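You operate a simulated robot arm through the tools that you are given. There is no shell and no other tool.

Carry out the task below with a simulated two-armed robot. There is one attempt and no reset: what you move stays moved.

Task
Measure the blank on the desk gauge and sort it into the tray.
Fine: use the bay that the display names; lift the probe before the table moves; leave the table slid out and the dial as it is; press neither button.

The check looks at the end state, three seconds after you hand in, the way a careful person would. Anything else that was tipped, shoved, dropped, spilled or broken makes it a failure.

Robot
Two 7-joint arms with three-finger grippers on one trunk that stands fixed in place. Base frame: the origin is at the foot of the trunk, x ahead of it, y to its left, z up. Lengths are in cm, angles in rad, forces in N, time in s.
The left shoulder is at [7, 16.5, 118.8], the right one opposite. With the tool pointing down near the work surface each hand reaches from about 32 to 86 cm from the base axis, measured 20 degrees to its own side. Payload 3.91 kg a hand.
Tool frame (each hand has its own): the origin (TCP) lies between the finger pads and is the grasp point; the fingertips stand 3 cm ahead of it; z points along the fingers, y is the line along which they close. Largest opening 11.6 cm; the body of the gripper starts 7.3 cm behind the TCP.
Orientation is that of the tool frame in the base frame, as a unit quaternion [w, x, y, z]. With the fingers straight down and closing along the base's y, the tool's x points along the base's -x, its y along +y and its z along -z.

Tools
- The arms move only by the tool move_arm. It takes "left_plan", "right_plan" or both (then of equal length, played together; a hand with none holds still); each is a list of rows, each a list of 7 numbers: the finger opening in cm, from 0 to 11.6, then the shift along the base's x, y, z in cm, then the turn, a rotation vector about the base's x, y, z in rad. In form: [[hand, tx, ty, tz, rx, ry, rz], ...]. A call has 1 to 20 rows; each row is the pose to reach, as a shift and turn from the pose commanded when the call began. A row lasts 0.2 s, in which the tool goes at most 5 cm and 0.15 rad; a call with a longer step from one row to the next is refused whole, and so is a gripper value outside its range. Where a pose cannot be reached the arm comes as near as it can. A force on the tool above 40 N (or 10 N above the force at the start of the call, whichever is more), or a blocked arm, ends the call early, and 0.2 s more pass. The fingers move at their own pace (about 15.3 cm/s each) and stop on an object; they squeeze with about 27 N. The grip force told is the motor's: it shows also when the fingers shut on nothing. Time passes only in rows, and 0.2 s behind the last, so rows that repeat a pose let the fingers close. It gives the time, the measured TCP pose, the force on the tool (base axes), the opening and the grip force at its end, in the units of the frame above (readings bear some noise), with the torque about the TCP (base axes, N m) and any sound that the robot's microphone picked up.
- Cameras (640 x 400 px; columns grow to the right, rows downward): "scene" is now at [12.89, 4.37, 150.79]; the picture's right is [0.53, -0.85, -0.00], its down [-0.56, -0.35, -0.75] and it looks along [0.63, 0.40, -0.66] (base axes); focal length 338 px, centre (320, 200). "left" rides on the left gripper at [7.5, 1.7, -8.8] in its tool frame; the picture's right is [-0.22, 0.97, 0.00], its down [-0.70, -0.16, -0.70] and it looks along [-0.68, -0.16, 0.71] (tool axes); focal length 247 px, centre (320, 200). "right" rides on the right gripper at [5.2, 5.6, -8.8] in its tool frame; the picture's right is [-0.73, 0.68, 0.00], its down [-0.49, -0.52, -0.70] and it looks along [-0.48, -0.51, 0.71] (tool axes); focal length 247 px, centre (320, 200). There is no depth. A picture from a camera that has moved, and an enlarged one, comes with that camera's place and axes in the base frame and with its lens. The place of the scene camera against the robot may be out by one fixed shift of up to 2.5 cm in any direction.
- capture(camera): a new picture of that camera. No time passes.
- slide_trunk(by): slides the trunk up (or, below 0, down) by that many cm; the arms and the scene camera ride with it, the base frame stays. It gives what a move gives, with no picture.
- head_to(pan, tilt): turns the head with the scene camera to pan (to the left, within 1.501 rad either way) and tilt (down, from -0.506 to 1.204), counted from straight ahead of the robot. It gives what a move gives.
- close_up(camera, box): a new picture of the part [left, top, right, bottom] of that camera's present view, enlarged. No time passes.
- sign_off(): hands the job in; it is judged then, once.

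Nothing tells you positions but the pictures and the camera data. Unless the task says otherwise, let go and move clear before handing in.

The tools are called after "Call:" as name(argument=value, ...) on one line, values as JSON. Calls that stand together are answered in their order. move_arm: Moves the arms, as the interface text tells. Its arguments: {"type":"object","properties":{"left_plan":{"type":"array","items":{"type":"array","items":{"type":"number"}}},"right_plan":{"type":"array","items":{"type":"array","items":{"type":"number"}}}},"required":[]} The other tools are called the same way: slide_trunk (by) slides the trunk up or down; head_to (pan, tilt) turns the head that bears the scene camera; capture (camera) takes a picture; close_up (camera, box) takes an enlarged picture of a part of a camera's view; sign_off () hands the job in.

At the start:

```text
t: 0.0
left_tcp_pos: [39.03, 57.23, 117.52]
left_tool_rot: [0.0, 0.0, 1.0, 0.0]
left_ft_force: [0.5, 0.1, -0.5]
left_wrist_torque: [0.0, -0.02, 0.01]
left_finger_gap: 11.6
left_gripper_force: 0.0
right_tcp_pos: [43.31, 1.39, 122.12]
right_tool_rot: [0.0, 0.001, 1.0, 0.0]
right_ft_force: [0.1, -0.2, 0.1]
right_wrist_torque: [-0.01, 0.0, 0.02]
right_finger_gap: 11.61
right_gripper_force: 0.0
trunk travel left (down, up): [-72.5, 11.5]
head pan, tilt: [0.56, 0.726]
```

scene: 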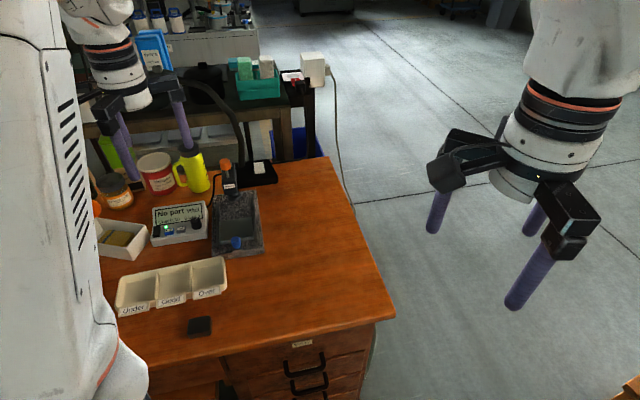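
right: 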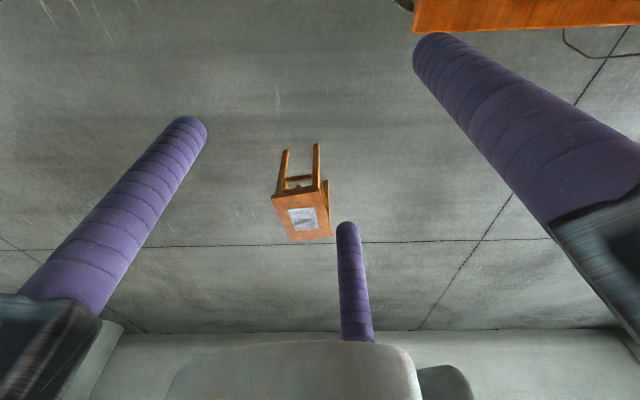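
left: 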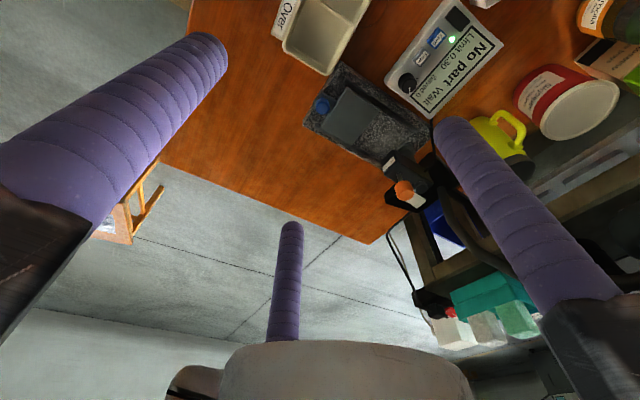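

I see a wooden desk with a gauge (granite base, probe with an orange cap, sliding table with a blue knob), a display box, a three-bay tray (Under/Good/Over), and a dark blank on the desk near the tray. I'll look closer before moving anything.

Call:
close_up(camera="scene", box=[90, 140, 290, 265])

Call:
close_up(camera="scene", box=[90, 240, 290, 365])

Call:
close_up(camera="left", box=[260, 0, 520, 220])

```text
3.20 times, centred on (190, 202) of scene
camera zoom: at [12.89, 4.37, 150.79], right [0.53, -0.85, 0.0], down [-0.56, -0.35, -0.75], along [0.63, 0.4, -0.66], focal length 1083 px, centre (736, 192)
```

zoom: 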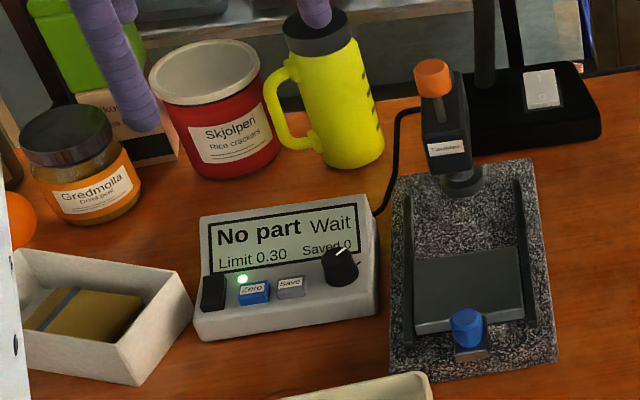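

```text
3.20 times, centred on (190, 302) of scene
camera zoom: at [12.89, 4.37, 150.79], right [0.53, -0.85, 0.0], down [-0.56, -0.35, -0.75], along [0.63, 0.4, -0.66], focal length 1083 px, centre (736, -128)
```

zoom: 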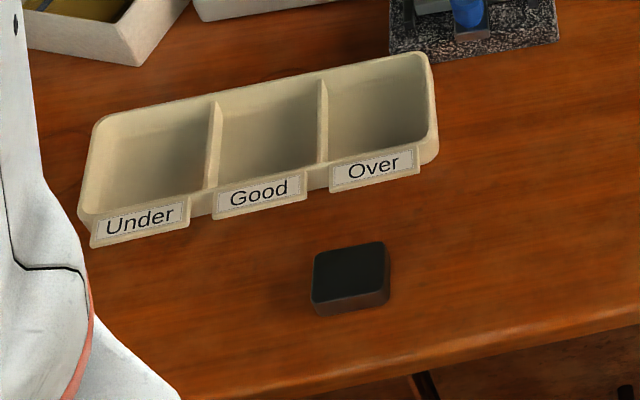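

```text
1.82 times, centred on (390, 110) of left
camera zoom: at [31.46, 58.85, 126.48], right [0.22, 0.97, 0.0], down [0.7, -0.16, 0.7], along [0.68, -0.16, -0.71], focal length 449 px, centre (193, 364)
```

zoom: 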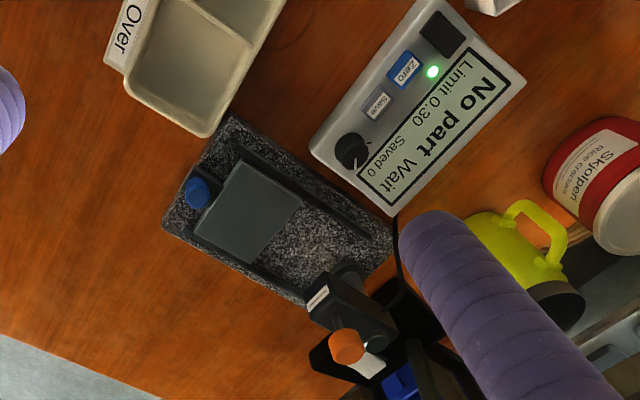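

The blank looks to be near [31, 48], the tray near [34, 61], and the gauge knob near [50, 55], with the desk top at about z 79. I'll move the left hand to get more views from its camera and triangulate more precisely.

Call:
move_arm(left_plan=[[11.6, -3, -2, 2, 0, 0, 0], [11.6, -6, -4, 4, 0, 0, 0], [11.6, -9, -6, 5, 0, 0, 0], [11.6, -12, -8, 5, 0, 0, 0], [11.6, -12, -8, 5, 0, 0, 0]])

Call:
capture(camera="left")

Call:
capture(camera="scene")

```text
t: 1.2
left_tcp_pos: [27.01, 49.32, 122.07]
left_tool_rot: [0.002, -0.001, 1.0, -0.015]
left_ft_force: [0.2, -0.1, -1.5]
left_wrist_torque: [-0.02, 0.01, 0.0]
left_finger_gap: 11.6
left_gripper_force: 0.1
right_tcp_pos: [43.41, 1.49, 122.1]
right_tool_rot: [0.0, 0.0, 1.0, 0.0]
right_ft_force: [0.8, -0.1, 0.1]
right_wrist_torque: [-0.04, 0.03, 0.04]
right_finger_gap: 11.63
right_gripper_force: 0.0
trunk travel left (down, up): [-72.5, 11.5]
head pan, tilt: [0.56, 0.726]
```

```text
taken
camera left: at [19.34, 51.29, 130.72], right [0.22, 0.97, -0.03], down [0.69, -0.14, 0.71], along [0.69, -0.18, -0.71], focal length 247 px, centre (320, 200)
```

left: 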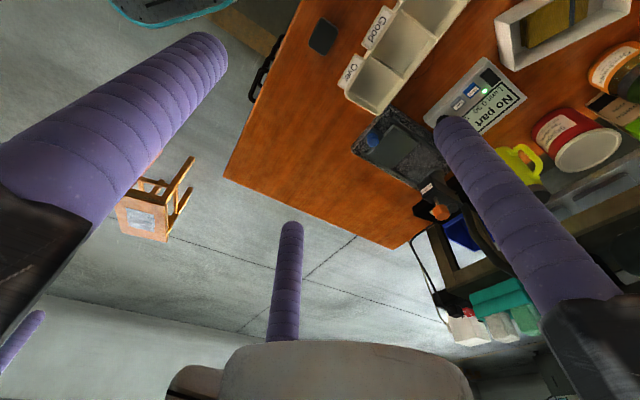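

```text
taken
camera scene: at [12.99, 4.46, 150.77], right [0.53, -0.85, 0.0], down [-0.56, -0.35, -0.75], along [0.63, 0.4, -0.67], focal length 338 px, centre (320, 200)
```

scene: 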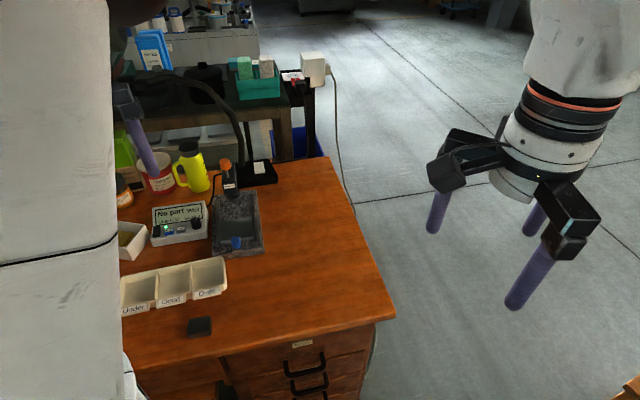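

The new view shows the whole desk. I'll enlarge it to triangulate the knob, blank, tray and gauge.

Call:
close_up(camera="left", box=[290, 0, 450, 100])

Call:
close_up(camera="left", box=[330, 90, 530, 215])

Call:
close_up(camera="scene", box=[190, 140, 290, 265])

```text
4.00 times, centred on (370, 50) of left
camera zoom: at [19.34, 51.29, 130.72], right [0.22, 0.97, -0.03], down [0.69, -0.14, 0.71], along [0.69, -0.18, -0.71], focal length 988 px, centre (120, 800)
```

zoom: 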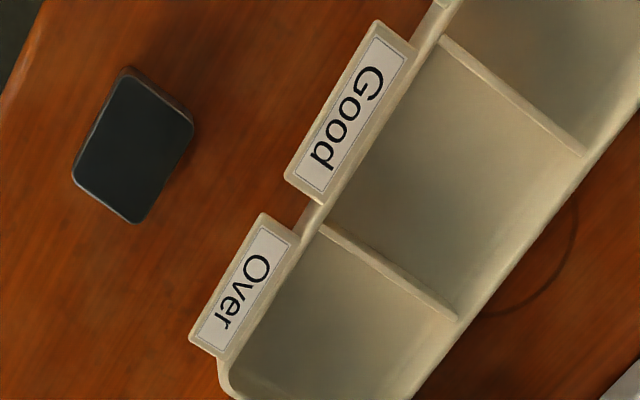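

```text
3.20 times, centred on (430, 152) of left
camera zoom: at [19.34, 51.29, 130.72], right [0.22, 0.97, -0.03], down [0.69, -0.14, 0.71], along [0.69, -0.18, -0.71], focal length 790 px, centre (-32, 352)
```

zoom: 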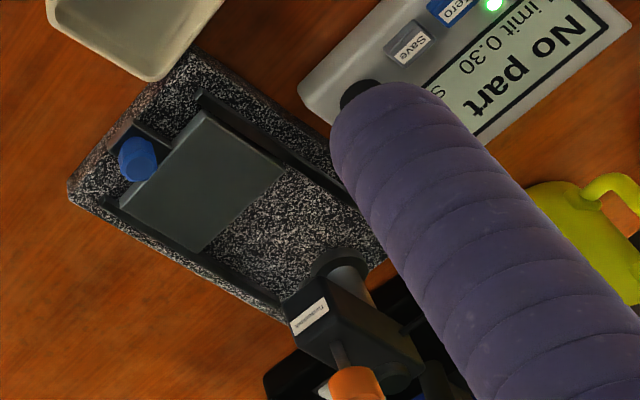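

```text
3.20 times, centred on (240, 202) of scene
camera zoom: at [12.99, 4.46, 150.77], right [0.53, -0.85, 0.0], down [-0.56, -0.35, -0.75], along [0.63, 0.4, -0.67], focal length 1083 px, centre (576, 192)
```

zoom: 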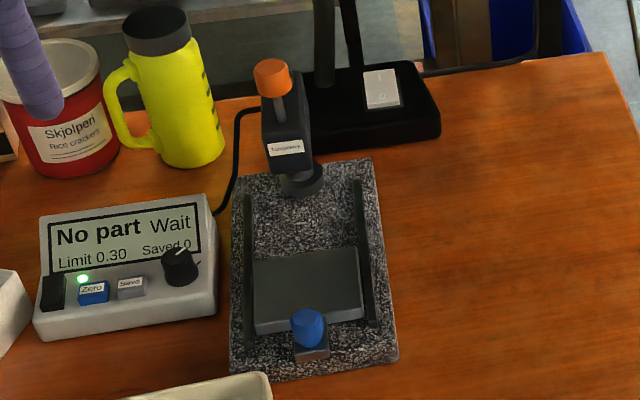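

Triangulation gives the knob top at about [50.4, 54.7, 82], the orange probe cap at about [64.5, 67, 93], and the blank top at about [30, 48, 77]. Next I'll move the left hand to look closely at the gauge and its probe, staying well above everything.

Call:
move_arm(left_plan=[[11.6, 3.5, 2.5, -1, 0, 0, 0], [11.6, 7, 5, -3, 0, 0, 0], [11.6, 10.5, 7.5, -6, 0, 0, 0], [11.6, 14, 10, -9, 0, 0, 0], [11.6, 17, 13, -12, 0, 0, 0], [11.6, 19, 15, -14, 0, 0, 0], [11.6, 19, 15, -14, 0, 0, 0], [11.6, 19, 15, -14, 0, 0, 0]])

Call:
capture(camera="left")

Call:
capture(camera="scene")

```text
refused: row 3 steps farther than a row can; nothing moved
```

```text
taken
camera left: at [19.34, 51.29, 130.72], right [0.22, 0.97, -0.03], down [0.69, -0.14, 0.71], along [0.69, -0.18, -0.71], focal length 247 px, centre (320, 200)
```

left: 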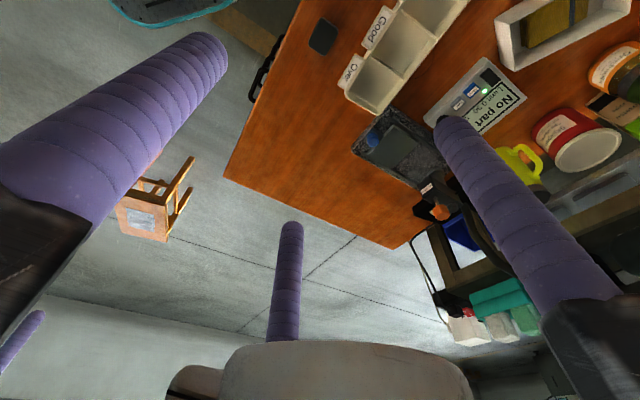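

```text
taken
camera scene: at [12.99, 4.46, 150.77], right [0.53, -0.85, 0.0], down [-0.56, -0.35, -0.75], along [0.63, 0.4, -0.67], focal length 338 px, centre (320, 200)
```

scene: 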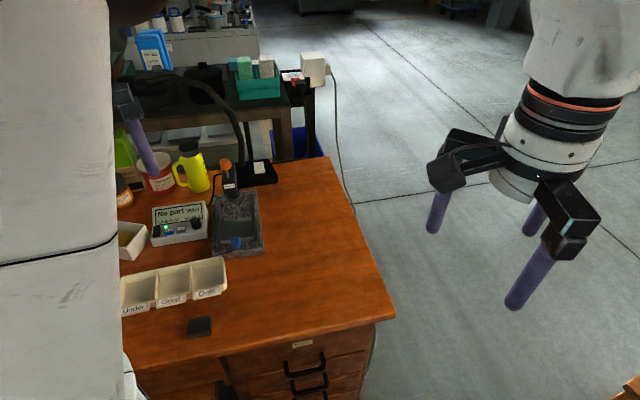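

That plan was refused because one step was slightly too long. I'll repeat it with smaller steps.

Call:
move_arm(left_plan=[[11.6, 2.5, 2, -1, 0, 0, 0], [11.6, 5.5, 4, -3, 0, 0, 0], [11.6, 8.5, 6, -5, 0, 0, 0], [11.6, 11, 8.5, -7.5, 0, 0, 0], [11.6, 14, 10.5, -9.5, 0, 0, 0], [11.6, 16.5, 12.5, -11.5, 0, 0, 0], [11.6, 18.5, 14.5, -13.5, 0, 0, 0], [11.6, 19, 15, -14, 0, 0, 0], [11.6, 19, 15, -14, 0, 0, 0]])

Call:
capture(camera="left")

Call:
capture(camera="scene")

```text
t: 3.2
left_tcp_pos: [46.12, 64.23, 108.75]
left_tool_rot: [0.001, 0.0, 1.0, 0.001]
left_ft_force: [-0.2, 0.0, -0.7]
left_wrist_torque: [0.01, 0.03, -0.02]
left_finger_gap: 11.59
left_gripper_force: 0.1
right_tcp_pos: [43.43, 1.32, 122.13]
right_tool_rot: [0.001, 0.0, 1.0, 0.001]
right_ft_force: [-0.1, 0.1, -0.1]
right_wrist_torque: [-0.01, 0.03, -0.01]
right_finger_gap: 11.6
right_gripper_force: 0.2
trunk travel left (down, up): [-72.5, 11.5]
head pan, tilt: [0.56, 0.726]
```

```text
taken
camera left: at [38.53, 65.86, 117.5], right [0.22, 0.97, 0.0], down [0.7, -0.16, 0.7], along [0.68, -0.16, -0.71], focal length 247 px, centre (320, 200)
```

left: 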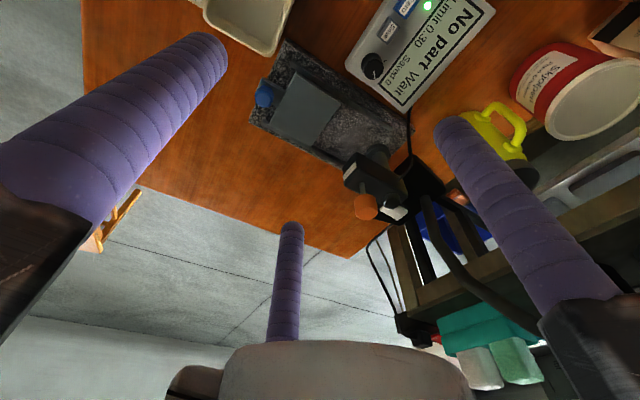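

```text
taken
camera scene: at [12.87, 4.33, 150.79], right [0.53, -0.85, 0.0], down [-0.56, -0.35, -0.75], along [0.63, 0.4, -0.66], focal length 338 px, centre (320, 200)
```

scene: 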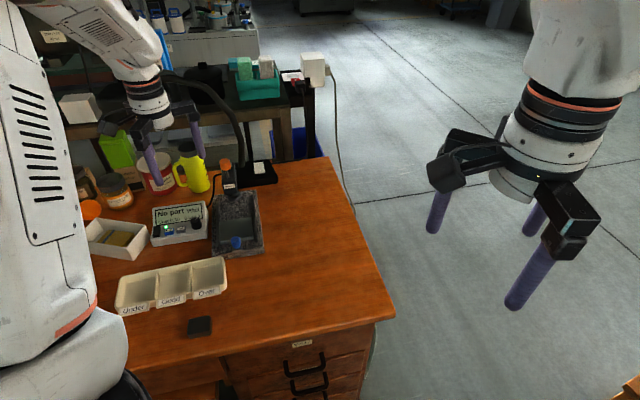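

Call:
close_up(camera="left", box=[240, 30, 430, 230])

Call:
close_up(camera="left", box=[330, 130, 430, 230])

Call:
close_up(camera="scene", box=[200, 150, 280, 200])

```text
2.00 times, centred on (335, 130) of left
camera zoom: at [38.53, 65.86, 117.5], right [0.22, 0.97, 0.0], down [0.7, -0.16, 0.7], along [0.68, -0.16, -0.71], focal length 494 px, centre (290, 340)
```

zoom: 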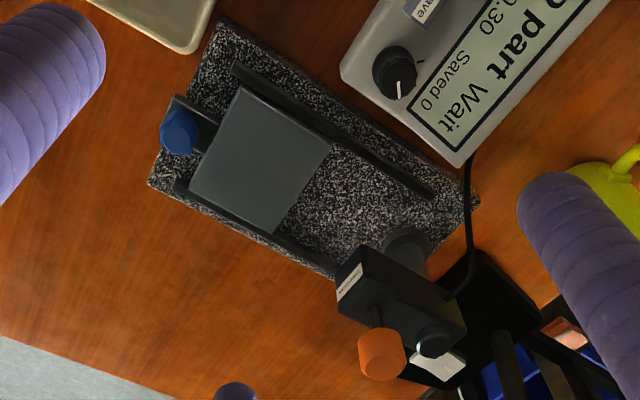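

```text
4.00 times, centred on (380, 180) of left
camera zoom: at [38.53, 65.86, 117.5], right [0.22, 0.97, 0.0], down [0.7, -0.16, 0.7], along [0.68, -0.16, -0.71], focal length 988 px, centre (80, 280)
```

zoom: 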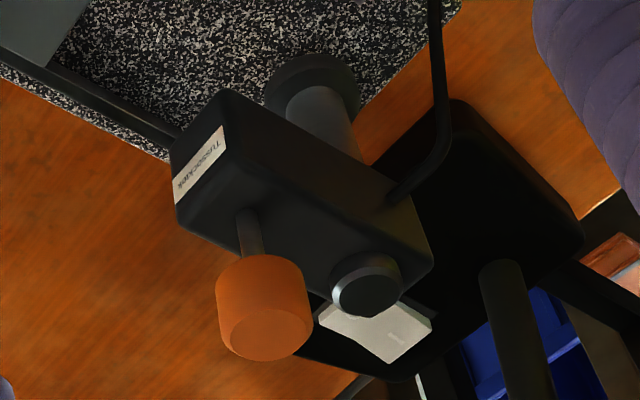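

```text
8.00 times, centred on (240, 175) of scene
camera zoom: at [12.87, 4.33, 150.79], right [0.53, -0.85, 0.0], down [-0.56, -0.35, -0.75], along [0.63, 0.4, -0.66], focal length 2708 px, centre (960, 400)
```

zoom: 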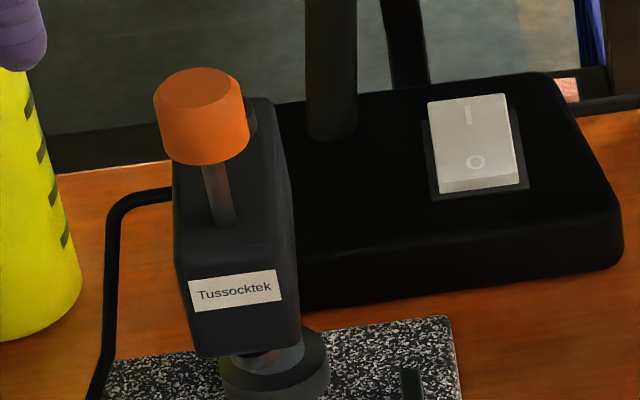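

The wrist camera shows three purple fingers, where the description says two. The gauge has a column, a head arm, and an orange cap on a rod above the head. Before touching anything I'll close the left fingers in free air to see how they travel.

Call:
move_arm(left_plan=[[5, 0, 0, 0, 0, 0, 0], [5, 0, 0, 0, 0, 0, 0], [5, 0, 0, 0, 0, 0, 0]])

Call:
capture(camera="left")

Call:
capture(camera="scene")

```text
t: 4.0
left_tcp_pos: [46.0, 64.18, 108.59]
left_tool_rot: [0.0, 0.0, 1.0, 0.0]
left_ft_force: [-0.1, 0.9, -0.7]
left_wrist_torque: [0.02, -0.02, 0.03]
left_finger_gap: 4.99
left_gripper_force: 0.2
right_tcp_pos: [43.42, 1.52, 122.06]
right_tool_rot: [0.0, 0.0, 1.0, 0.001]
right_ft_force: [-0.1, -0.6, -0.1]
right_wrist_torque: [0.0, 0.0, -0.02]
right_finger_gap: 11.61
right_gripper_force: 0.2
trunk travel left (down, up): [-72.5, 11.5]
head pan, tilt: [0.56, 0.726]
```

```text
taken
camera left: at [38.53, 65.9, 117.47], right [0.22, 0.97, 0.0], down [0.7, -0.16, 0.7], along [0.68, -0.16, -0.71], focal length 247 px, centre (320, 200)
```

left: 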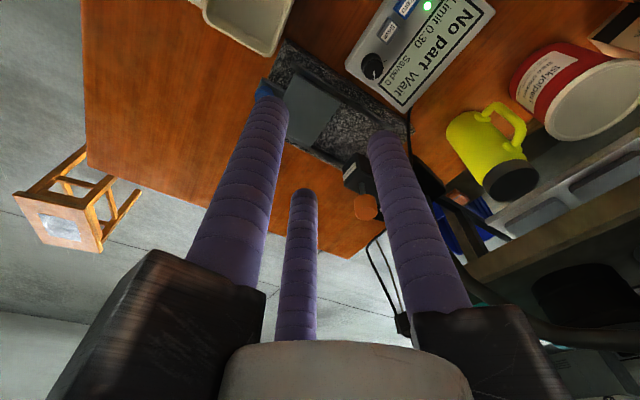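

```text
taken
camera scene: at [12.9, 4.39, 150.78], right [0.53, -0.85, 0.0], down [-0.56, -0.35, -0.75], along [0.63, 0.4, -0.66], focal length 338 px, centre (320, 200)
```

scene: 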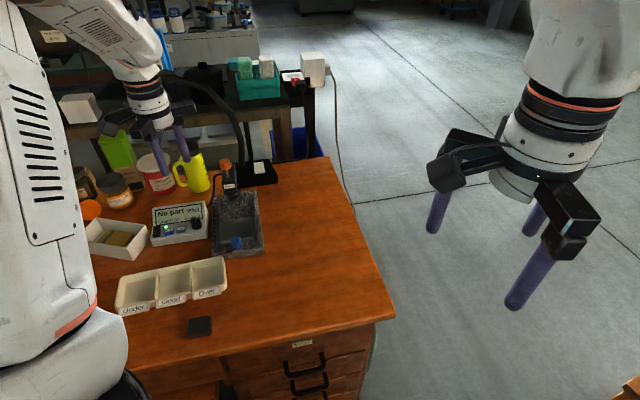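

The hand is really three fingers closing radially towards the tool axis: one at tool +y and two at -30° and -150°. That suits the round caps, but I'll need to line up carefully on the blank. I'll check the left elbow's surroundings before considering lowering the trunk.

Call:
head_to(pan=1.25, tilt=0.55)

Call:
capture(camera="scene")

```text
t: 5.1
left_tcp_pos: [46.07, 64.19, 108.71]
left_tool_rot: [0.0, 0.0, 1.0, 0.0]
left_ft_force: [-0.7, 1.0, 1.3]
left_wrist_torque: [0.0, -0.01, 0.04]
left_finger_gap: 4.97
left_gripper_force: 0.1
right_tcp_pos: [43.41, 1.46, 122.23]
right_tool_rot: [0.0, -0.001, 1.0, 0.0]
right_ft_force: [-0.7, -0.3, 0.0]
right_wrist_torque: [0.04, -0.02, -0.01]
right_finger_gap: 11.62
right_gripper_force: 0.0
trunk travel left (down, up): [-72.5, 11.5]
head pan, tilt: [1.25, 0.55]
```

```text
taken
camera scene: at [8.64, 8.43, 152.32], right [0.95, -0.32, 0.0], down [-0.17, -0.5, -0.85], along [0.27, 0.81, -0.52], focal length 338 px, centre (320, 200)
```

scene: 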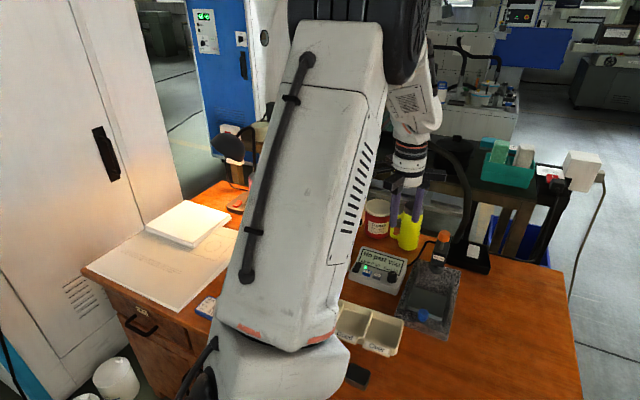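

The left upper arm rises to a high elbow, so the trunk can come down safely. I'll raise the left hand first, then lower the trunk to get a flatter view under the probe head.

Call:
move_arm(left_plan=[[8, -1, -1, 4, 0, 0, 0], [8, -3, -3, 8, 0, 0, 0], [8, -5, -5, 12, 0, 0, 0], [8, -7, -7, 16, 0, 0, 0], [8, -8, -8, 20, 0, 0, 0], [8, -8, -8, 20, 0, 0, 0]])

Call:
head_to(pan=0.7, tilt=0.55)

Call:
slide_trunk(by=-22)

Call:
capture(camera="scene")

```text
t: 6.5
left_tcp_pos: [38.12, 56.2, 128.65]
left_tool_rot: [0.001, -0.001, 1.0, -0.001]
left_ft_force: [0.3, 0.5, 0.0]
left_wrist_torque: [-0.01, 0.04, -0.05]
left_finger_gap: 7.99
left_gripper_force: 0.0
right_tcp_pos: [43.49, 1.45, 122.13]
right_tool_rot: [-0.001, -0.001, 1.0, 0.0]
right_ft_force: [-0.6, 0.2, 0.1]
right_wrist_torque: [-0.01, 0.01, 0.03]
right_finger_gap: 11.61
right_gripper_force: 0.0
trunk travel left (down, up): [-72.5, 11.5]
head pan, tilt: [1.25, 0.55]
```

```text
t: 7.4
left_tcp_pos: [38.02, 56.2, 128.65]
left_tool_rot: [0.0, 0.0, 1.0, 0.001]
left_ft_force: [0.7, -0.3, -0.1]
left_wrist_torque: [-0.03, 0.01, -0.02]
left_finger_gap: 7.98
left_gripper_force: 0.0
right_tcp_pos: [43.28, 1.33, 122.19]
right_tool_rot: [0.0, 0.0, 1.0, 0.001]
right_ft_force: [0.1, 0.2, -0.7]
right_wrist_torque: [0.01, -0.02, -0.02]
right_finger_gap: 11.64
right_gripper_force: 0.1
trunk travel left (down, up): [-72.5, 11.5]
head pan, tilt: [0.7, 0.55]
```

```text
t: 9.8
left_tcp_pos: [37.94, 56.14, 106.61]
left_tool_rot: [0.0, 0.0, 1.0, 0.0]
left_ft_force: [0.2, 0.4, -0.8]
left_wrist_torque: [-0.01, 0.01, 0.0]
left_finger_gap: 8.01
left_gripper_force: 0.1
right_tcp_pos: [43.42, 1.48, 100.23]
right_tool_rot: [0.0, 0.0, 1.0, 0.0]
right_ft_force: [-0.2, 0.3, -0.2]
right_wrist_torque: [0.05, 0.02, -0.01]
right_finger_gap: 11.6
right_gripper_force: 0.0
trunk travel left (down, up): [-50.5, 33.5]
head pan, tilt: [0.7, 0.55]
```

```text
taken
camera scene: at [12.64, 5.68, 130.33], right [0.64, -0.76, 0.0], down [-0.4, -0.34, -0.85], along [0.65, 0.55, -0.52], focal length 338 px, centre (320, 200)
```

scene: 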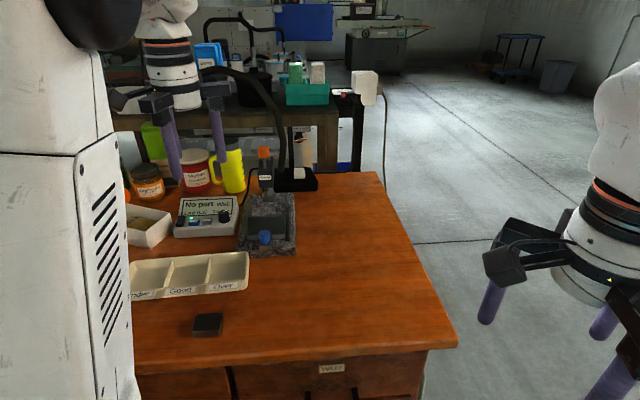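

Call:
close_up(camera="scene", box=[225, 140, 305, 260])

Call:
close_up(camera="scene", box=[240, 140, 300, 195])

Call:
close_up(camera="scene", box=[120, 240, 260, 345])

```text
3.33 times, centred on (265, 200) of scene
camera zoom: at [12.64, 5.68, 130.33], right [0.64, -0.76, 0.0], down [-0.4, -0.34, -0.85], along [0.65, 0.55, -0.52], focal length 1128 px, centre (503, 200)
```

zoom: 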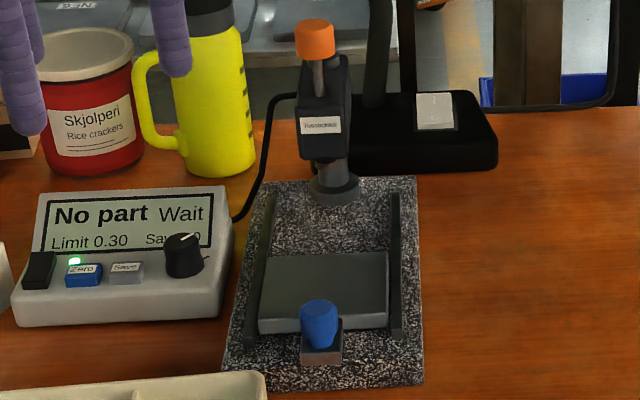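

```text
7.27 times, centred on (270, 168) of scene
camera zoom: at [12.64, 5.68, 130.33], right [0.64, -0.76, 0.0], down [-0.4, -0.34, -0.85], along [0.65, 0.55, -0.52], focal length 2462 px, centre (684, 436)
```

zoom: 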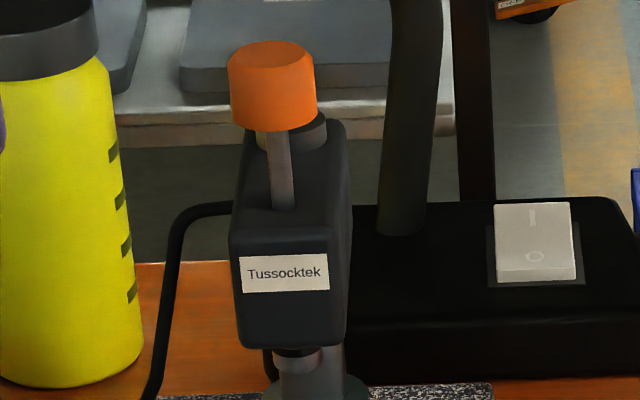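

```text
3.81 times, centred on (190, 292) of scene
camera zoom: at [12.64, 5.68, 130.33], right [0.64, -0.76, 0.0], down [-0.4, -0.34, -0.85], along [0.65, 0.55, -0.52], focal length 1290 px, centre (815, -152)
```

zoom: 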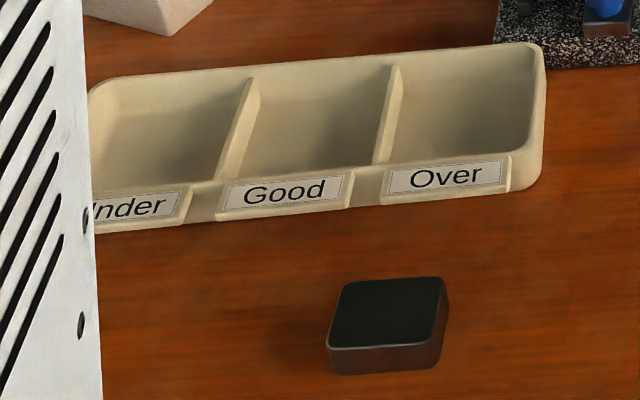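

The probe head is clearer, but I still want a flatter view to see the tip under it. I'll raise the left hand and lower the trunk further.

Call:
move_arm(left_plan=[[8, -1, 1, 4, 0, 0, 0], [8, -2, 2, 8, 0, 0, 0], [8, -3, 3, 12, 0, 0, 0], [8, -4, 4, 16, 0, 0, 0], [8, -5, 5, 20, 0, 0, 0], [8, -5, 5, 20, 0, 0, 0]])

Call:
slide_trunk(by=-20)

Call:
head_to(pan=0.75, tilt=0.35)

Call:
capture(camera="scene")

```text
t: 11.2
left_tcp_pos: [33.03, 61.16, 126.67]
left_tool_rot: [0.0, 0.0, 1.0, 0.0]
left_ft_force: [-0.7, 0.0, 0.7]
left_wrist_torque: [0.02, 0.01, 0.02]
left_finger_gap: 7.99
left_gripper_force: 0.1
right_tcp_pos: [43.38, 1.34, 100.09]
right_tool_rot: [-0.001, 0.0, 1.0, -0.001]
right_ft_force: [-0.1, -0.4, -0.2]
right_wrist_torque: [0.02, 0.0, 0.01]
right_finger_gap: 11.62
right_gripper_force: 0.1
trunk travel left (down, up): [-50.5, 33.5]
head pan, tilt: [0.7, 0.55]
```

```text
t: 13.3
left_tcp_pos: [32.97, 61.15, 106.66]
left_tool_rot: [0.0, 0.0, 1.0, 0.0]
left_ft_force: [-0.2, 1.5, -0.9]
left_wrist_torque: [0.0, 0.0, -0.01]
left_finger_gap: 8.0
left_gripper_force: 0.1
right_tcp_pos: [43.25, 1.46, 80.17]
right_tool_rot: [0.0, -0.001, 1.0, 0.0]
right_ft_force: [0.5, -0.5, -0.9]
right_wrist_torque: [-0.02, -0.01, 0.01]
right_finger_gap: 11.62
right_gripper_force: 0.0
trunk travel left (down, up): [-30.5, 53.5]
head pan, tilt: [0.7, 0.55]
```

```text
t: 14.1
left_tcp_pos: [33.04, 61.08, 106.57]
left_tool_rot: [0.0, -0.001, 1.0, 0.0]
left_ft_force: [0.2, 0.2, -0.8]
left_wrist_torque: [-0.04, 0.01, 0.03]
left_finger_gap: 7.99
left_gripper_force: 0.1
right_tcp_pos: [43.42, 1.51, 80.22]
right_tool_rot: [0.0, 0.0, 1.0, 0.0]
right_ft_force: [-0.8, -0.5, 1.4]
right_wrist_torque: [-0.01, -0.01, 0.03]
right_finger_gap: 11.59
right_gripper_force: 0.1
trunk travel left (down, up): [-30.5, 53.5]
head pan, tilt: [0.75, 0.351]
```

```text
taken
camera scene: at [12.59, 6.25, 112.14], right [0.68, -0.73, 0.0], down [-0.25, -0.23, -0.94], along [0.69, 0.64, -0.34], focal length 338 px, centre (320, 200)
```

scene: 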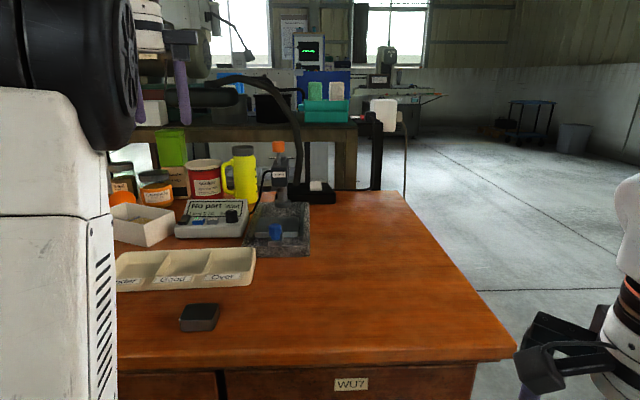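

Call:
close_up(camera="scene", box=[255, 135, 305, 185])

Call:
close_up(camera="scene", box=[235, 135, 335, 260])

Call:
close_up(camera="scene", box=[240, 180, 320, 260])

Call:
close_up(camera="scene", box=[115, 240, 265, 340])

```text
8.00 times, centred on (280, 160) of scene
camera zoom: at [12.59, 6.25, 112.14], right [0.68, -0.73, 0.0], down [-0.25, -0.23, -0.94], along [0.69, 0.64, -0.34], focal length 2708 px, centre (640, 520)
```

zoom: 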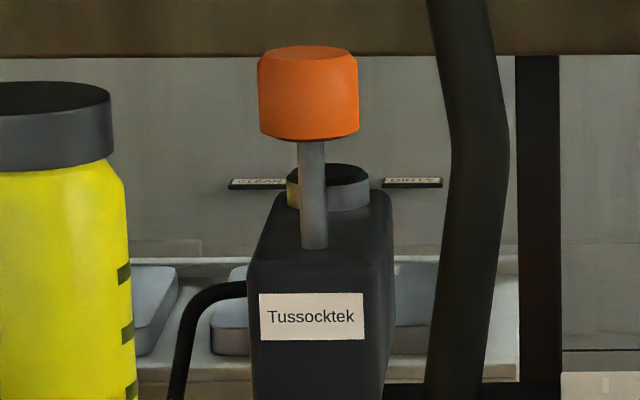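

```text
3.20 times, centred on (285, 198) of scene
camera zoom: at [12.59, 6.25, 112.14], right [0.68, -0.73, 0.0], down [-0.25, -0.23, -0.94], along [0.69, 0.64, -0.34], focal length 1083 px, centre (432, 208)
```

zoom: 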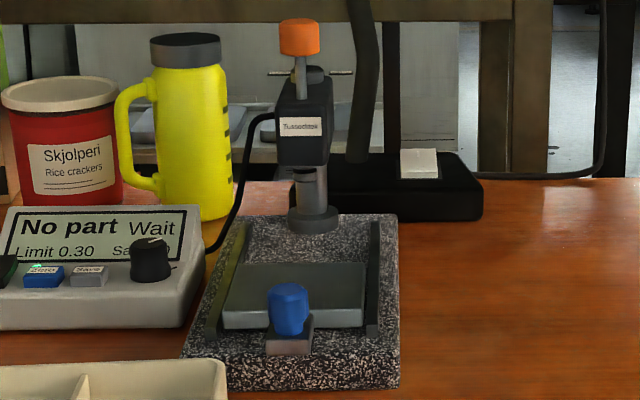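

```text
5.00 times, centred on (280, 220) of scene
camera zoom: at [12.59, 6.25, 112.14], right [0.68, -0.73, 0.0], down [-0.25, -0.23, -0.94], along [0.69, 0.64, -0.34], focal length 1693 px, centre (520, 100)
```

zoom: 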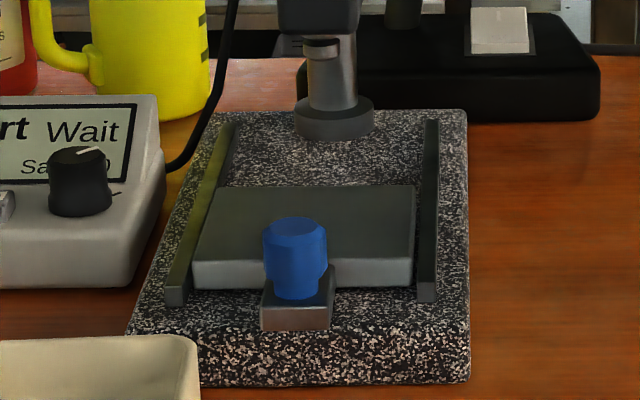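

```text
4.00 times, centred on (190, 290) of scene
camera zoom: at [12.59, 6.25, 112.14], right [0.68, -0.73, 0.0], down [-0.25, -0.23, -0.94], along [0.69, 0.64, -0.34], focal length 1354 px, centre (840, -160)
```

zoom: 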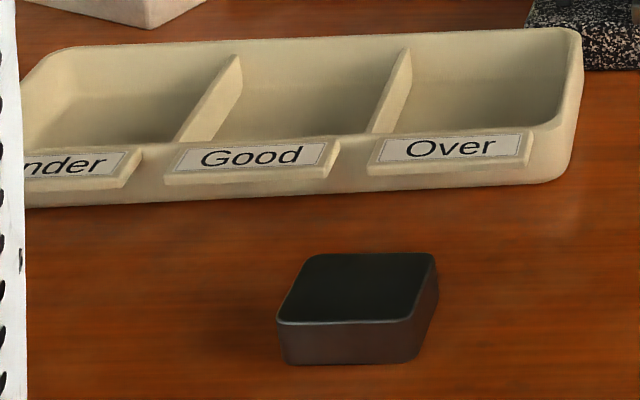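

I now read it like this. The probe is currently up: about 3 cm of rod shows above the head and only a short tip shows below. The blank is about 3.7 × 4.7 × 1.5 cm, with its long side parallel to the desk edge, and the desk is turned about 45°. I'll raise the trunk again, yaw the left hand 45° to match the desk, and hover over the blank.

Call:
slide_trunk(by=38)

Call:
move_arm(left_plan=[[11.6, 0, -2, -4, 0, 0, 0.13], [11.6, 0, -4, -8, 0, 0, 0.26], [11.6, 0, -6, -12, 0, 0, 0.39], [11.6, -0.5, -8, -16, 0, 0, 0.52], [11.6, -1, -10, -20, 0, 0, 0.65], [11.6, -2, -12, -24, 0, 0, 0.7854], [11.6, -3, -13, -28, 0, 0, 0.7854], [11.6, -3, -13, -32, 0, 0, 0.7854], [11.6, -3, -13, -36, 0, 0, 0.7854], [11.6, -3, -13, -40, 0, 0, 0.7854], [11.6, -3, -13, -44, 0, 0, 0.7854], [11.6, -3, -13, -46, 0, 0, 0.7854], [11.6, -3, -13, -46, 0, 0, 0.7854]])

Call:
capture(camera="left")

```text
t: 17.7
left_tcp_pos: [33.11, 61.05, 144.6]
left_tool_rot: [0.0, 0.0, 1.0, 0.001]
left_ft_force: [-0.4, -0.5, -0.1]
left_wrist_torque: [0.02, -0.03, 0.02]
left_finger_gap: 7.98
left_gripper_force: 0.2
right_tcp_pos: [43.31, 1.45, 118.28]
right_tool_rot: [0.0, 0.0, 1.0, 0.0]
right_ft_force: [0.7, 0.3, 0.0]
right_wrist_torque: [0.0, 0.04, -0.01]
right_finger_gap: 11.6
right_gripper_force: 0.1
trunk travel left (down, up): [-68.5, 15.5]
head pan, tilt: [0.75, 0.351]
```

```text
t: 20.5
left_tcp_pos: [30.06, 48.04, 98.51]
left_tool_rot: [0.001, -0.383, 0.924, 0.0]
left_ft_force: [-0.2, 0.6, -0.9]
left_wrist_torque: [0.01, 0.0, 0.01]
left_finger_gap: 11.61
left_gripper_force: 0.0
right_tcp_pos: [43.22, 1.41, 118.21]
right_tool_rot: [0.0, 0.0, 1.0, 0.001]
right_ft_force: [0.3, -0.6, 0.3]
right_wrist_torque: [0.01, 0.0, 0.03]
right_finger_gap: 11.6
right_gripper_force: 0.1
trunk travel left (down, up): [-68.5, 15.5]
head pan, tilt: [0.75, 0.351]
```

```text
taken
camera left: at [23.42, 43.91, 107.39], right [-0.53, 0.85, 0.0], down [0.6, 0.38, 0.7], along [0.59, 0.37, -0.71], focal length 247 px, centre (320, 200)
```

left: 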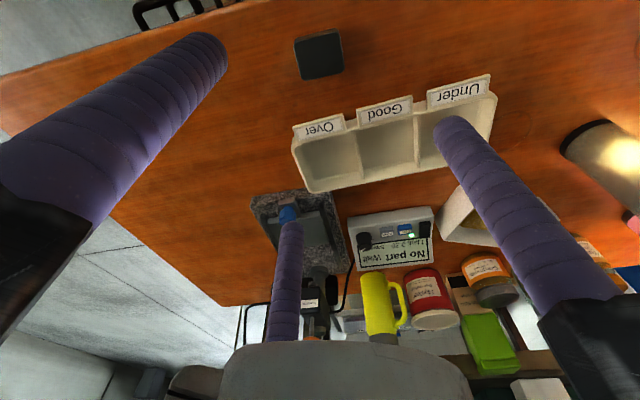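

I can see the blank and the whole tray now. I'll enlarge the view to get accurate corners.

Call:
close_up(camera="left", box=[270, 10, 370, 100])

Call:
close_up(camera="left", box=[280, 65, 510, 200])

Call:
close_up(camera="left", box=[240, 180, 360, 260])

```text
4.44 times, centred on (320, 55) of left
camera zoom: at [23.42, 43.91, 107.39], right [-0.53, 0.85, 0.0], down [0.6, 0.38, 0.7], along [0.59, 0.37, -0.71], focal length 1098 px, centre (320, 844)
```

zoom: 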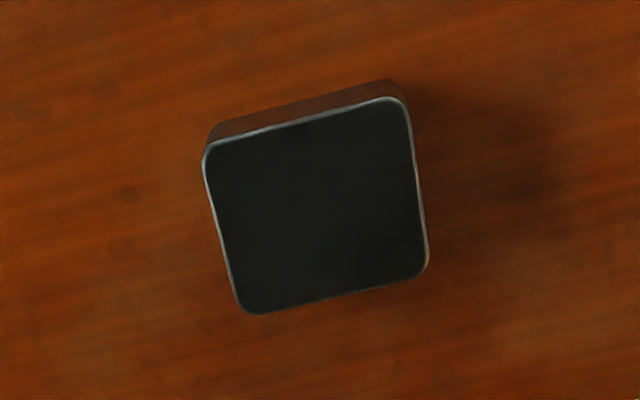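

```text
2.78 times, centred on (395, 132) of left
camera zoom: at [23.42, 43.91, 107.39], right [-0.53, 0.85, 0.0], down [0.6, 0.38, 0.7], along [0.59, 0.37, -0.71], focal length 687 px, centre (111, 388)
```

zoom: 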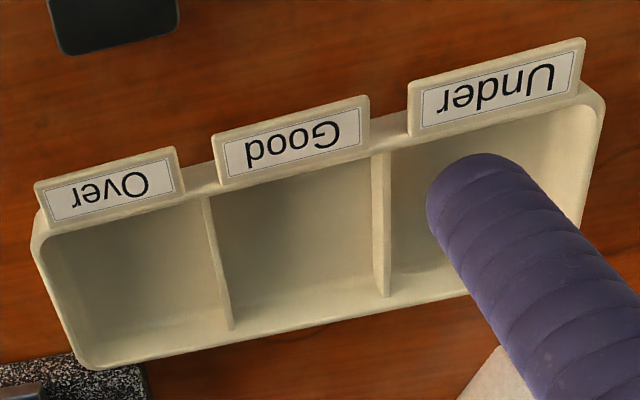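

```text
5.00 times, centred on (300, 220) of left
camera zoom: at [23.42, 43.91, 107.39], right [-0.53, 0.85, 0.0], down [0.6, 0.38, 0.7], along [0.59, 0.37, -0.71], focal length 1235 px, centre (420, 100)
```

zoom: 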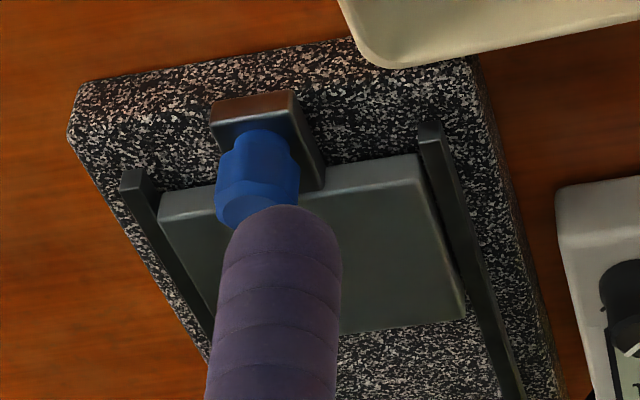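

The blank is about 5.0 × 3.9 cm, centred near [30.2, 48.2] and square to the hand at this yaw. The tray bays are about 7.7 × 8 cm. I'll descend part way over the blank with a medium opening and check again.

Call:
move_arm(left_plan=[[8, 0.1, 0.1, -4, 0, 0, 0], [8, 0.1, 0.1, -8, 0, 0, 0], [8, 0.1, 0.1, -12, 0, 0, 0], [8, 0.1, 0.1, -14, 0, 0, 0], [8, 0.1, 0.1, -14, 0, 0, 0]])

Call:
capture(camera="left")

Call:
close_up(camera="left", box=[220, 40, 420, 240])

```text
t: 21.7
left_tcp_pos: [30.13, 48.22, 84.67]
left_tool_rot: [0.0, -0.382, 0.924, 0.0]
left_ft_force: [0.3, -0.6, 0.4]
left_wrist_torque: [0.0, -0.02, -0.01]
left_finger_gap: 7.99
left_gripper_force: 0.0
right_tcp_pos: [43.4, 1.38, 118.2]
right_tool_rot: [-0.001, 0.0, 1.0, 0.0]
right_ft_force: [0.2, 0.2, 0.7]
right_wrist_torque: [0.03, -0.03, 0.03]
right_finger_gap: 11.61
right_gripper_force: 0.0
trunk travel left (down, up): [-68.5, 15.5]
head pan, tilt: [0.75, 0.351]
```

```text
taken
camera left: at [23.58, 44.04, 93.42], right [-0.53, 0.85, 0.0], down [0.61, 0.38, 0.7], along [0.59, 0.37, -0.71], focal length 247 px, centre (320, 200)
```

left: 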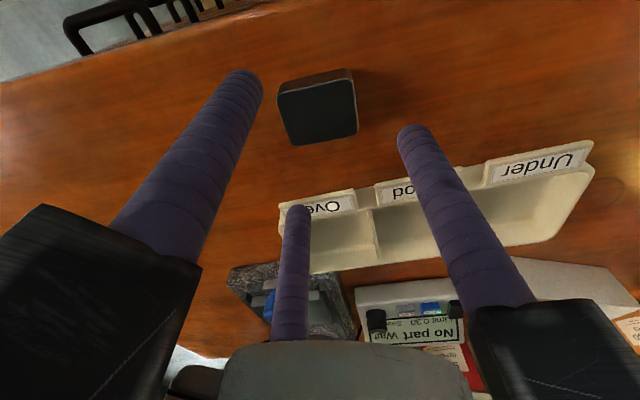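

```text
2.00 times, centred on (320, 140) of left
camera zoom: at [23.58, 44.04, 93.42], right [-0.53, 0.85, 0.0], down [0.61, 0.38, 0.7], along [0.59, 0.37, -0.71], focal length 494 px, centre (320, 320)
```

zoom: 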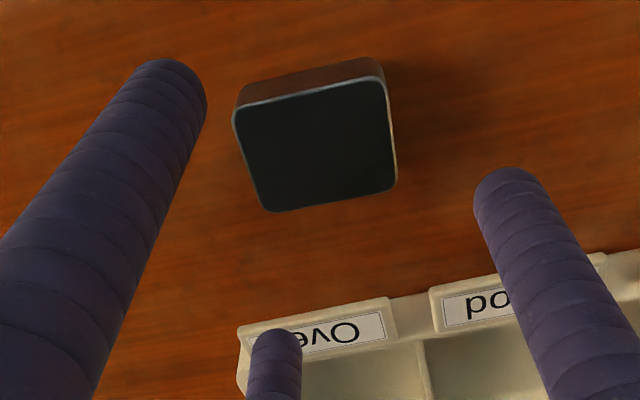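

The blank sits centred under the hand, and its top works out at z ≈ 77.4. I'll lower to just above it and re-measure the height.

Call:
move_arm(left_plan=[[7.5, 0, 0, -2, 0, 0, 0], [7.5, 0, 0, -3.8, 0, 0, 0], [7.5, 0, 0, -3.8, 0, 0, 0]])

Call:
capture(camera="left")

Call:
close_up(camera="left", box=[220, 90, 420, 240])

```text
t: 22.5
left_tcp_pos: [30.18, 48.14, 80.79]
left_tool_rot: [0.0, -0.383, 0.924, 0.001]
left_ft_force: [-0.1, -0.3, -0.2]
left_wrist_torque: [0.0, 0.0, 0.01]
left_finger_gap: 7.52
left_gripper_force: 0.1
right_tcp_pos: [43.38, 1.43, 118.16]
right_tool_rot: [0.0, 0.0, 1.0, -0.001]
right_ft_force: [-0.7, 0.4, 0.1]
right_wrist_torque: [0.01, 0.01, -0.01]
right_finger_gap: 11.59
right_gripper_force: 0.1
trunk travel left (down, up): [-68.5, 15.5]
head pan, tilt: [0.75, 0.351]
```

```text
taken
camera left: at [23.51, 44.08, 89.67], right [-0.53, 0.85, 0.0], down [0.61, 0.38, 0.7], along [0.59, 0.37, -0.71], focal length 247 px, centre (320, 200)
```

left: 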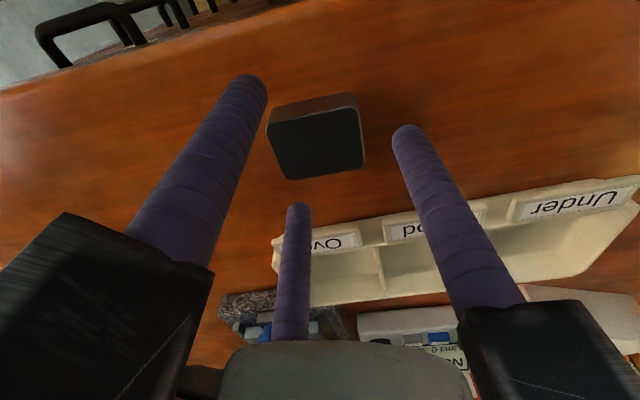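

```text
2.67 times, centred on (320, 165) of left
camera zoom: at [23.51, 44.08, 89.67], right [-0.53, 0.85, 0.0], down [0.61, 0.38, 0.7], along [0.59, 0.37, -0.71], focal length 659 px, centre (320, 293)
```

zoom: 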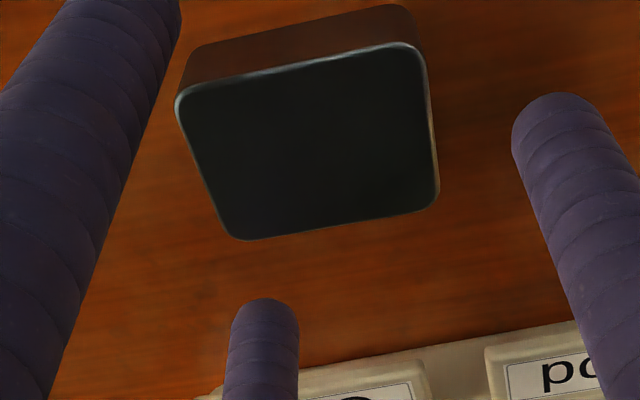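

The blank top is at about z 77.3 with thickness near 2 cm, so the desk is at about 75.2. I'll lower the fingertips to mid-height on the blank and close on it.

Call:
move_arm(left_plan=[[7.5, 0, 0, -1.0, 0, 0, 0], [7.5, 0, 0, -1.8, 0, 0, 0], [6, 0, 0, -1.8, 0, 0, 0], [5, 0, 0, -1.8, 0, 0, 0], [3, 0, 0, -1.8, 0, 0, 0], [3, 0, 0, -1.8, 0, 0, 0], [3, 0, 0, -1.8, 0, 0, 0]])

Call:
capture(camera="left")

Call:
capture(camera="scene")

```text
t: 24.1
left_tcp_pos: [30.11, 48.21, 78.98]
left_tool_rot: [0.0, -0.384, 0.924, 0.0]
left_ft_force: [-0.7, -1.8, -0.5]
left_wrist_torque: [0.02, -0.01, 0.03]
left_finger_gap: 4.8
left_gripper_force: 27.1
right_tcp_pos: [43.3, 1.3, 118.14]
right_tool_rot: [0.0, 0.001, 1.0, 0.0]
right_ft_force: [-0.6, 0.3, 0.2]
right_wrist_torque: [0.0, 0.0, 0.02]
right_finger_gap: 11.61
right_gripper_force: 0.1
trunk travel left (down, up): [-68.5, 15.5]
head pan, tilt: [0.75, 0.351]
```

```text
taken
camera left: at [23.49, 44.11, 87.82], right [-0.53, 0.85, 0.0], down [0.61, 0.38, 0.7], along [0.59, 0.37, -0.71], focal length 247 px, centre (320, 200)
```

left: 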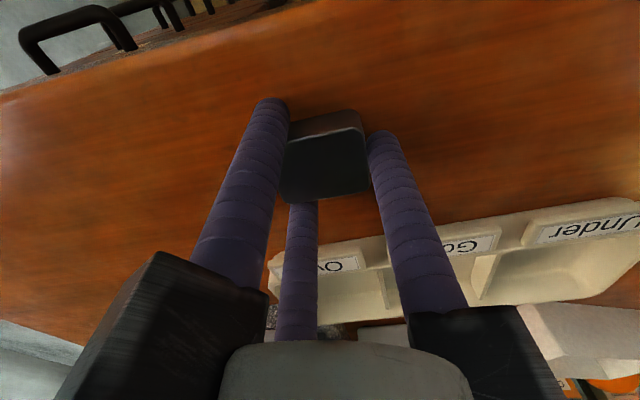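

```text
taken
camera scene: at [12.59, 6.26, 150.15], right [0.68, -0.73, 0.0], down [-0.25, -0.23, -0.94], along [0.69, 0.64, -0.34], focal length 338 px, centre (320, 200)
```

scene: 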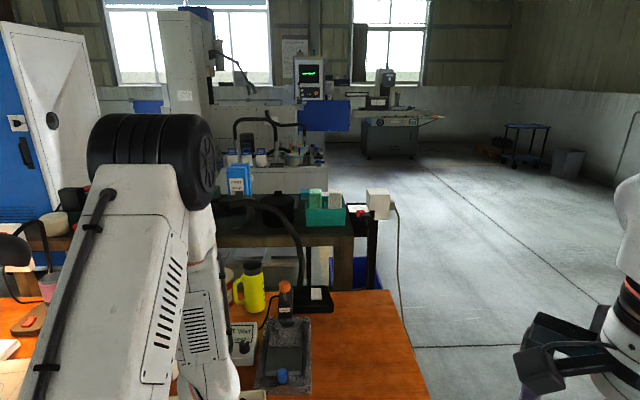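

The grip is solid: gap 4.8 cm at 27 N. I'll lift straight up and check how the blank hangs.

Call:
move_arm(left_plan=[[3, 0, 0, 1, 0, 0, 0], [3, 0, 0, 4, 0, 0, 0], [3, 0, 0, 8, 0, 0, 0], [3, 0, 0, 12, 0, 0, 0], [3, 0, 0, 16, 0, 0, 0], [3, 0, 0, 16, 0, 0, 0]])

Call:
close_up(camera="left", box=[220, 60, 420, 260])

Call:
head_to(pan=0.75, tilt=0.75)

Call:
capture(camera="scene")

```text
t: 25.5
left_tcp_pos: [30.17, 48.39, 95.1]
left_tool_rot: [-0.001, -0.384, 0.923, -0.001]
left_ft_force: [0.2, 1.0, -3.4]
left_wrist_torque: [-0.03, 0.01, -0.01]
left_finger_gap: 4.83
left_gripper_force: 26.8
right_tcp_pos: [43.48, 1.47, 118.12]
right_tool_rot: [-0.001, 0.0, 1.0, 0.0]
right_ft_force: [1.1, -0.3, -0.1]
right_wrist_torque: [-0.02, 0.02, 0.01]
right_finger_gap: 11.58
right_gripper_force: 0.1
trunk travel left (down, up): [-68.5, 15.5]
head pan, tilt: [0.75, 0.351]
```

```text
2.00 times, centred on (320, 160) of left
camera zoom: at [23.6, 44.27, 103.87], right [-0.53, 0.85, 0.0], down [0.61, 0.38, 0.7], along [0.59, 0.37, -0.72], focal length 494 px, centre (320, 280)
```

zoom: 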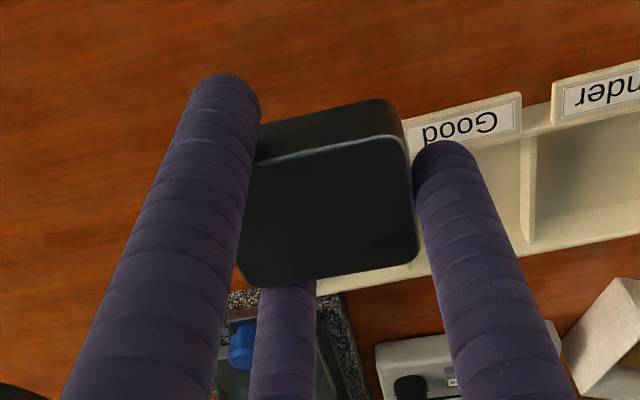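

```text
t: 26.4
left_tcp_pos: [30.18, 48.28, 95.11]
left_tool_rot: [0.0, -0.383, 0.924, 0.0]
left_ft_force: [0.0, 0.5, -3.4]
left_wrist_torque: [0.03, 0.0, -0.01]
left_finger_gap: 4.79
left_gripper_force: 26.7
right_tcp_pos: [43.31, 1.38, 118.21]
right_tool_rot: [0.0, 0.0, 1.0, 0.0]
right_ft_force: [1.1, -0.1, 0.1]
right_wrist_torque: [-0.02, 0.0, -0.02]
right_finger_gap: 11.58
right_gripper_force: 0.0
trunk travel left (down, up): [-68.5, 15.5]
head pan, tilt: [0.75, 0.75]
```

```text
taken
camera scene: at [11.84, 5.56, 146.59], right [0.68, -0.73, 0.0], down [-0.5, -0.47, -0.73], along [0.54, 0.5, -0.68], focal length 338 px, centre (320, 200)
```

scene: 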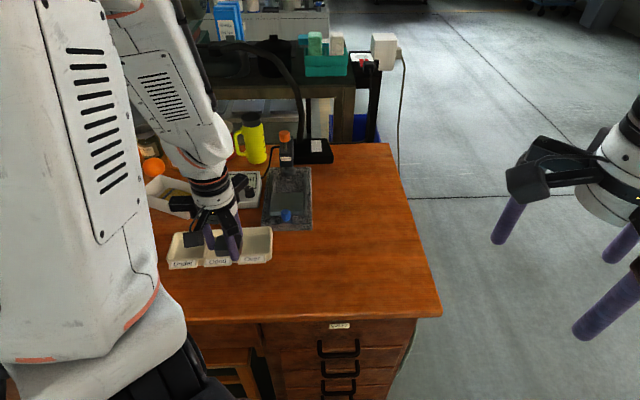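

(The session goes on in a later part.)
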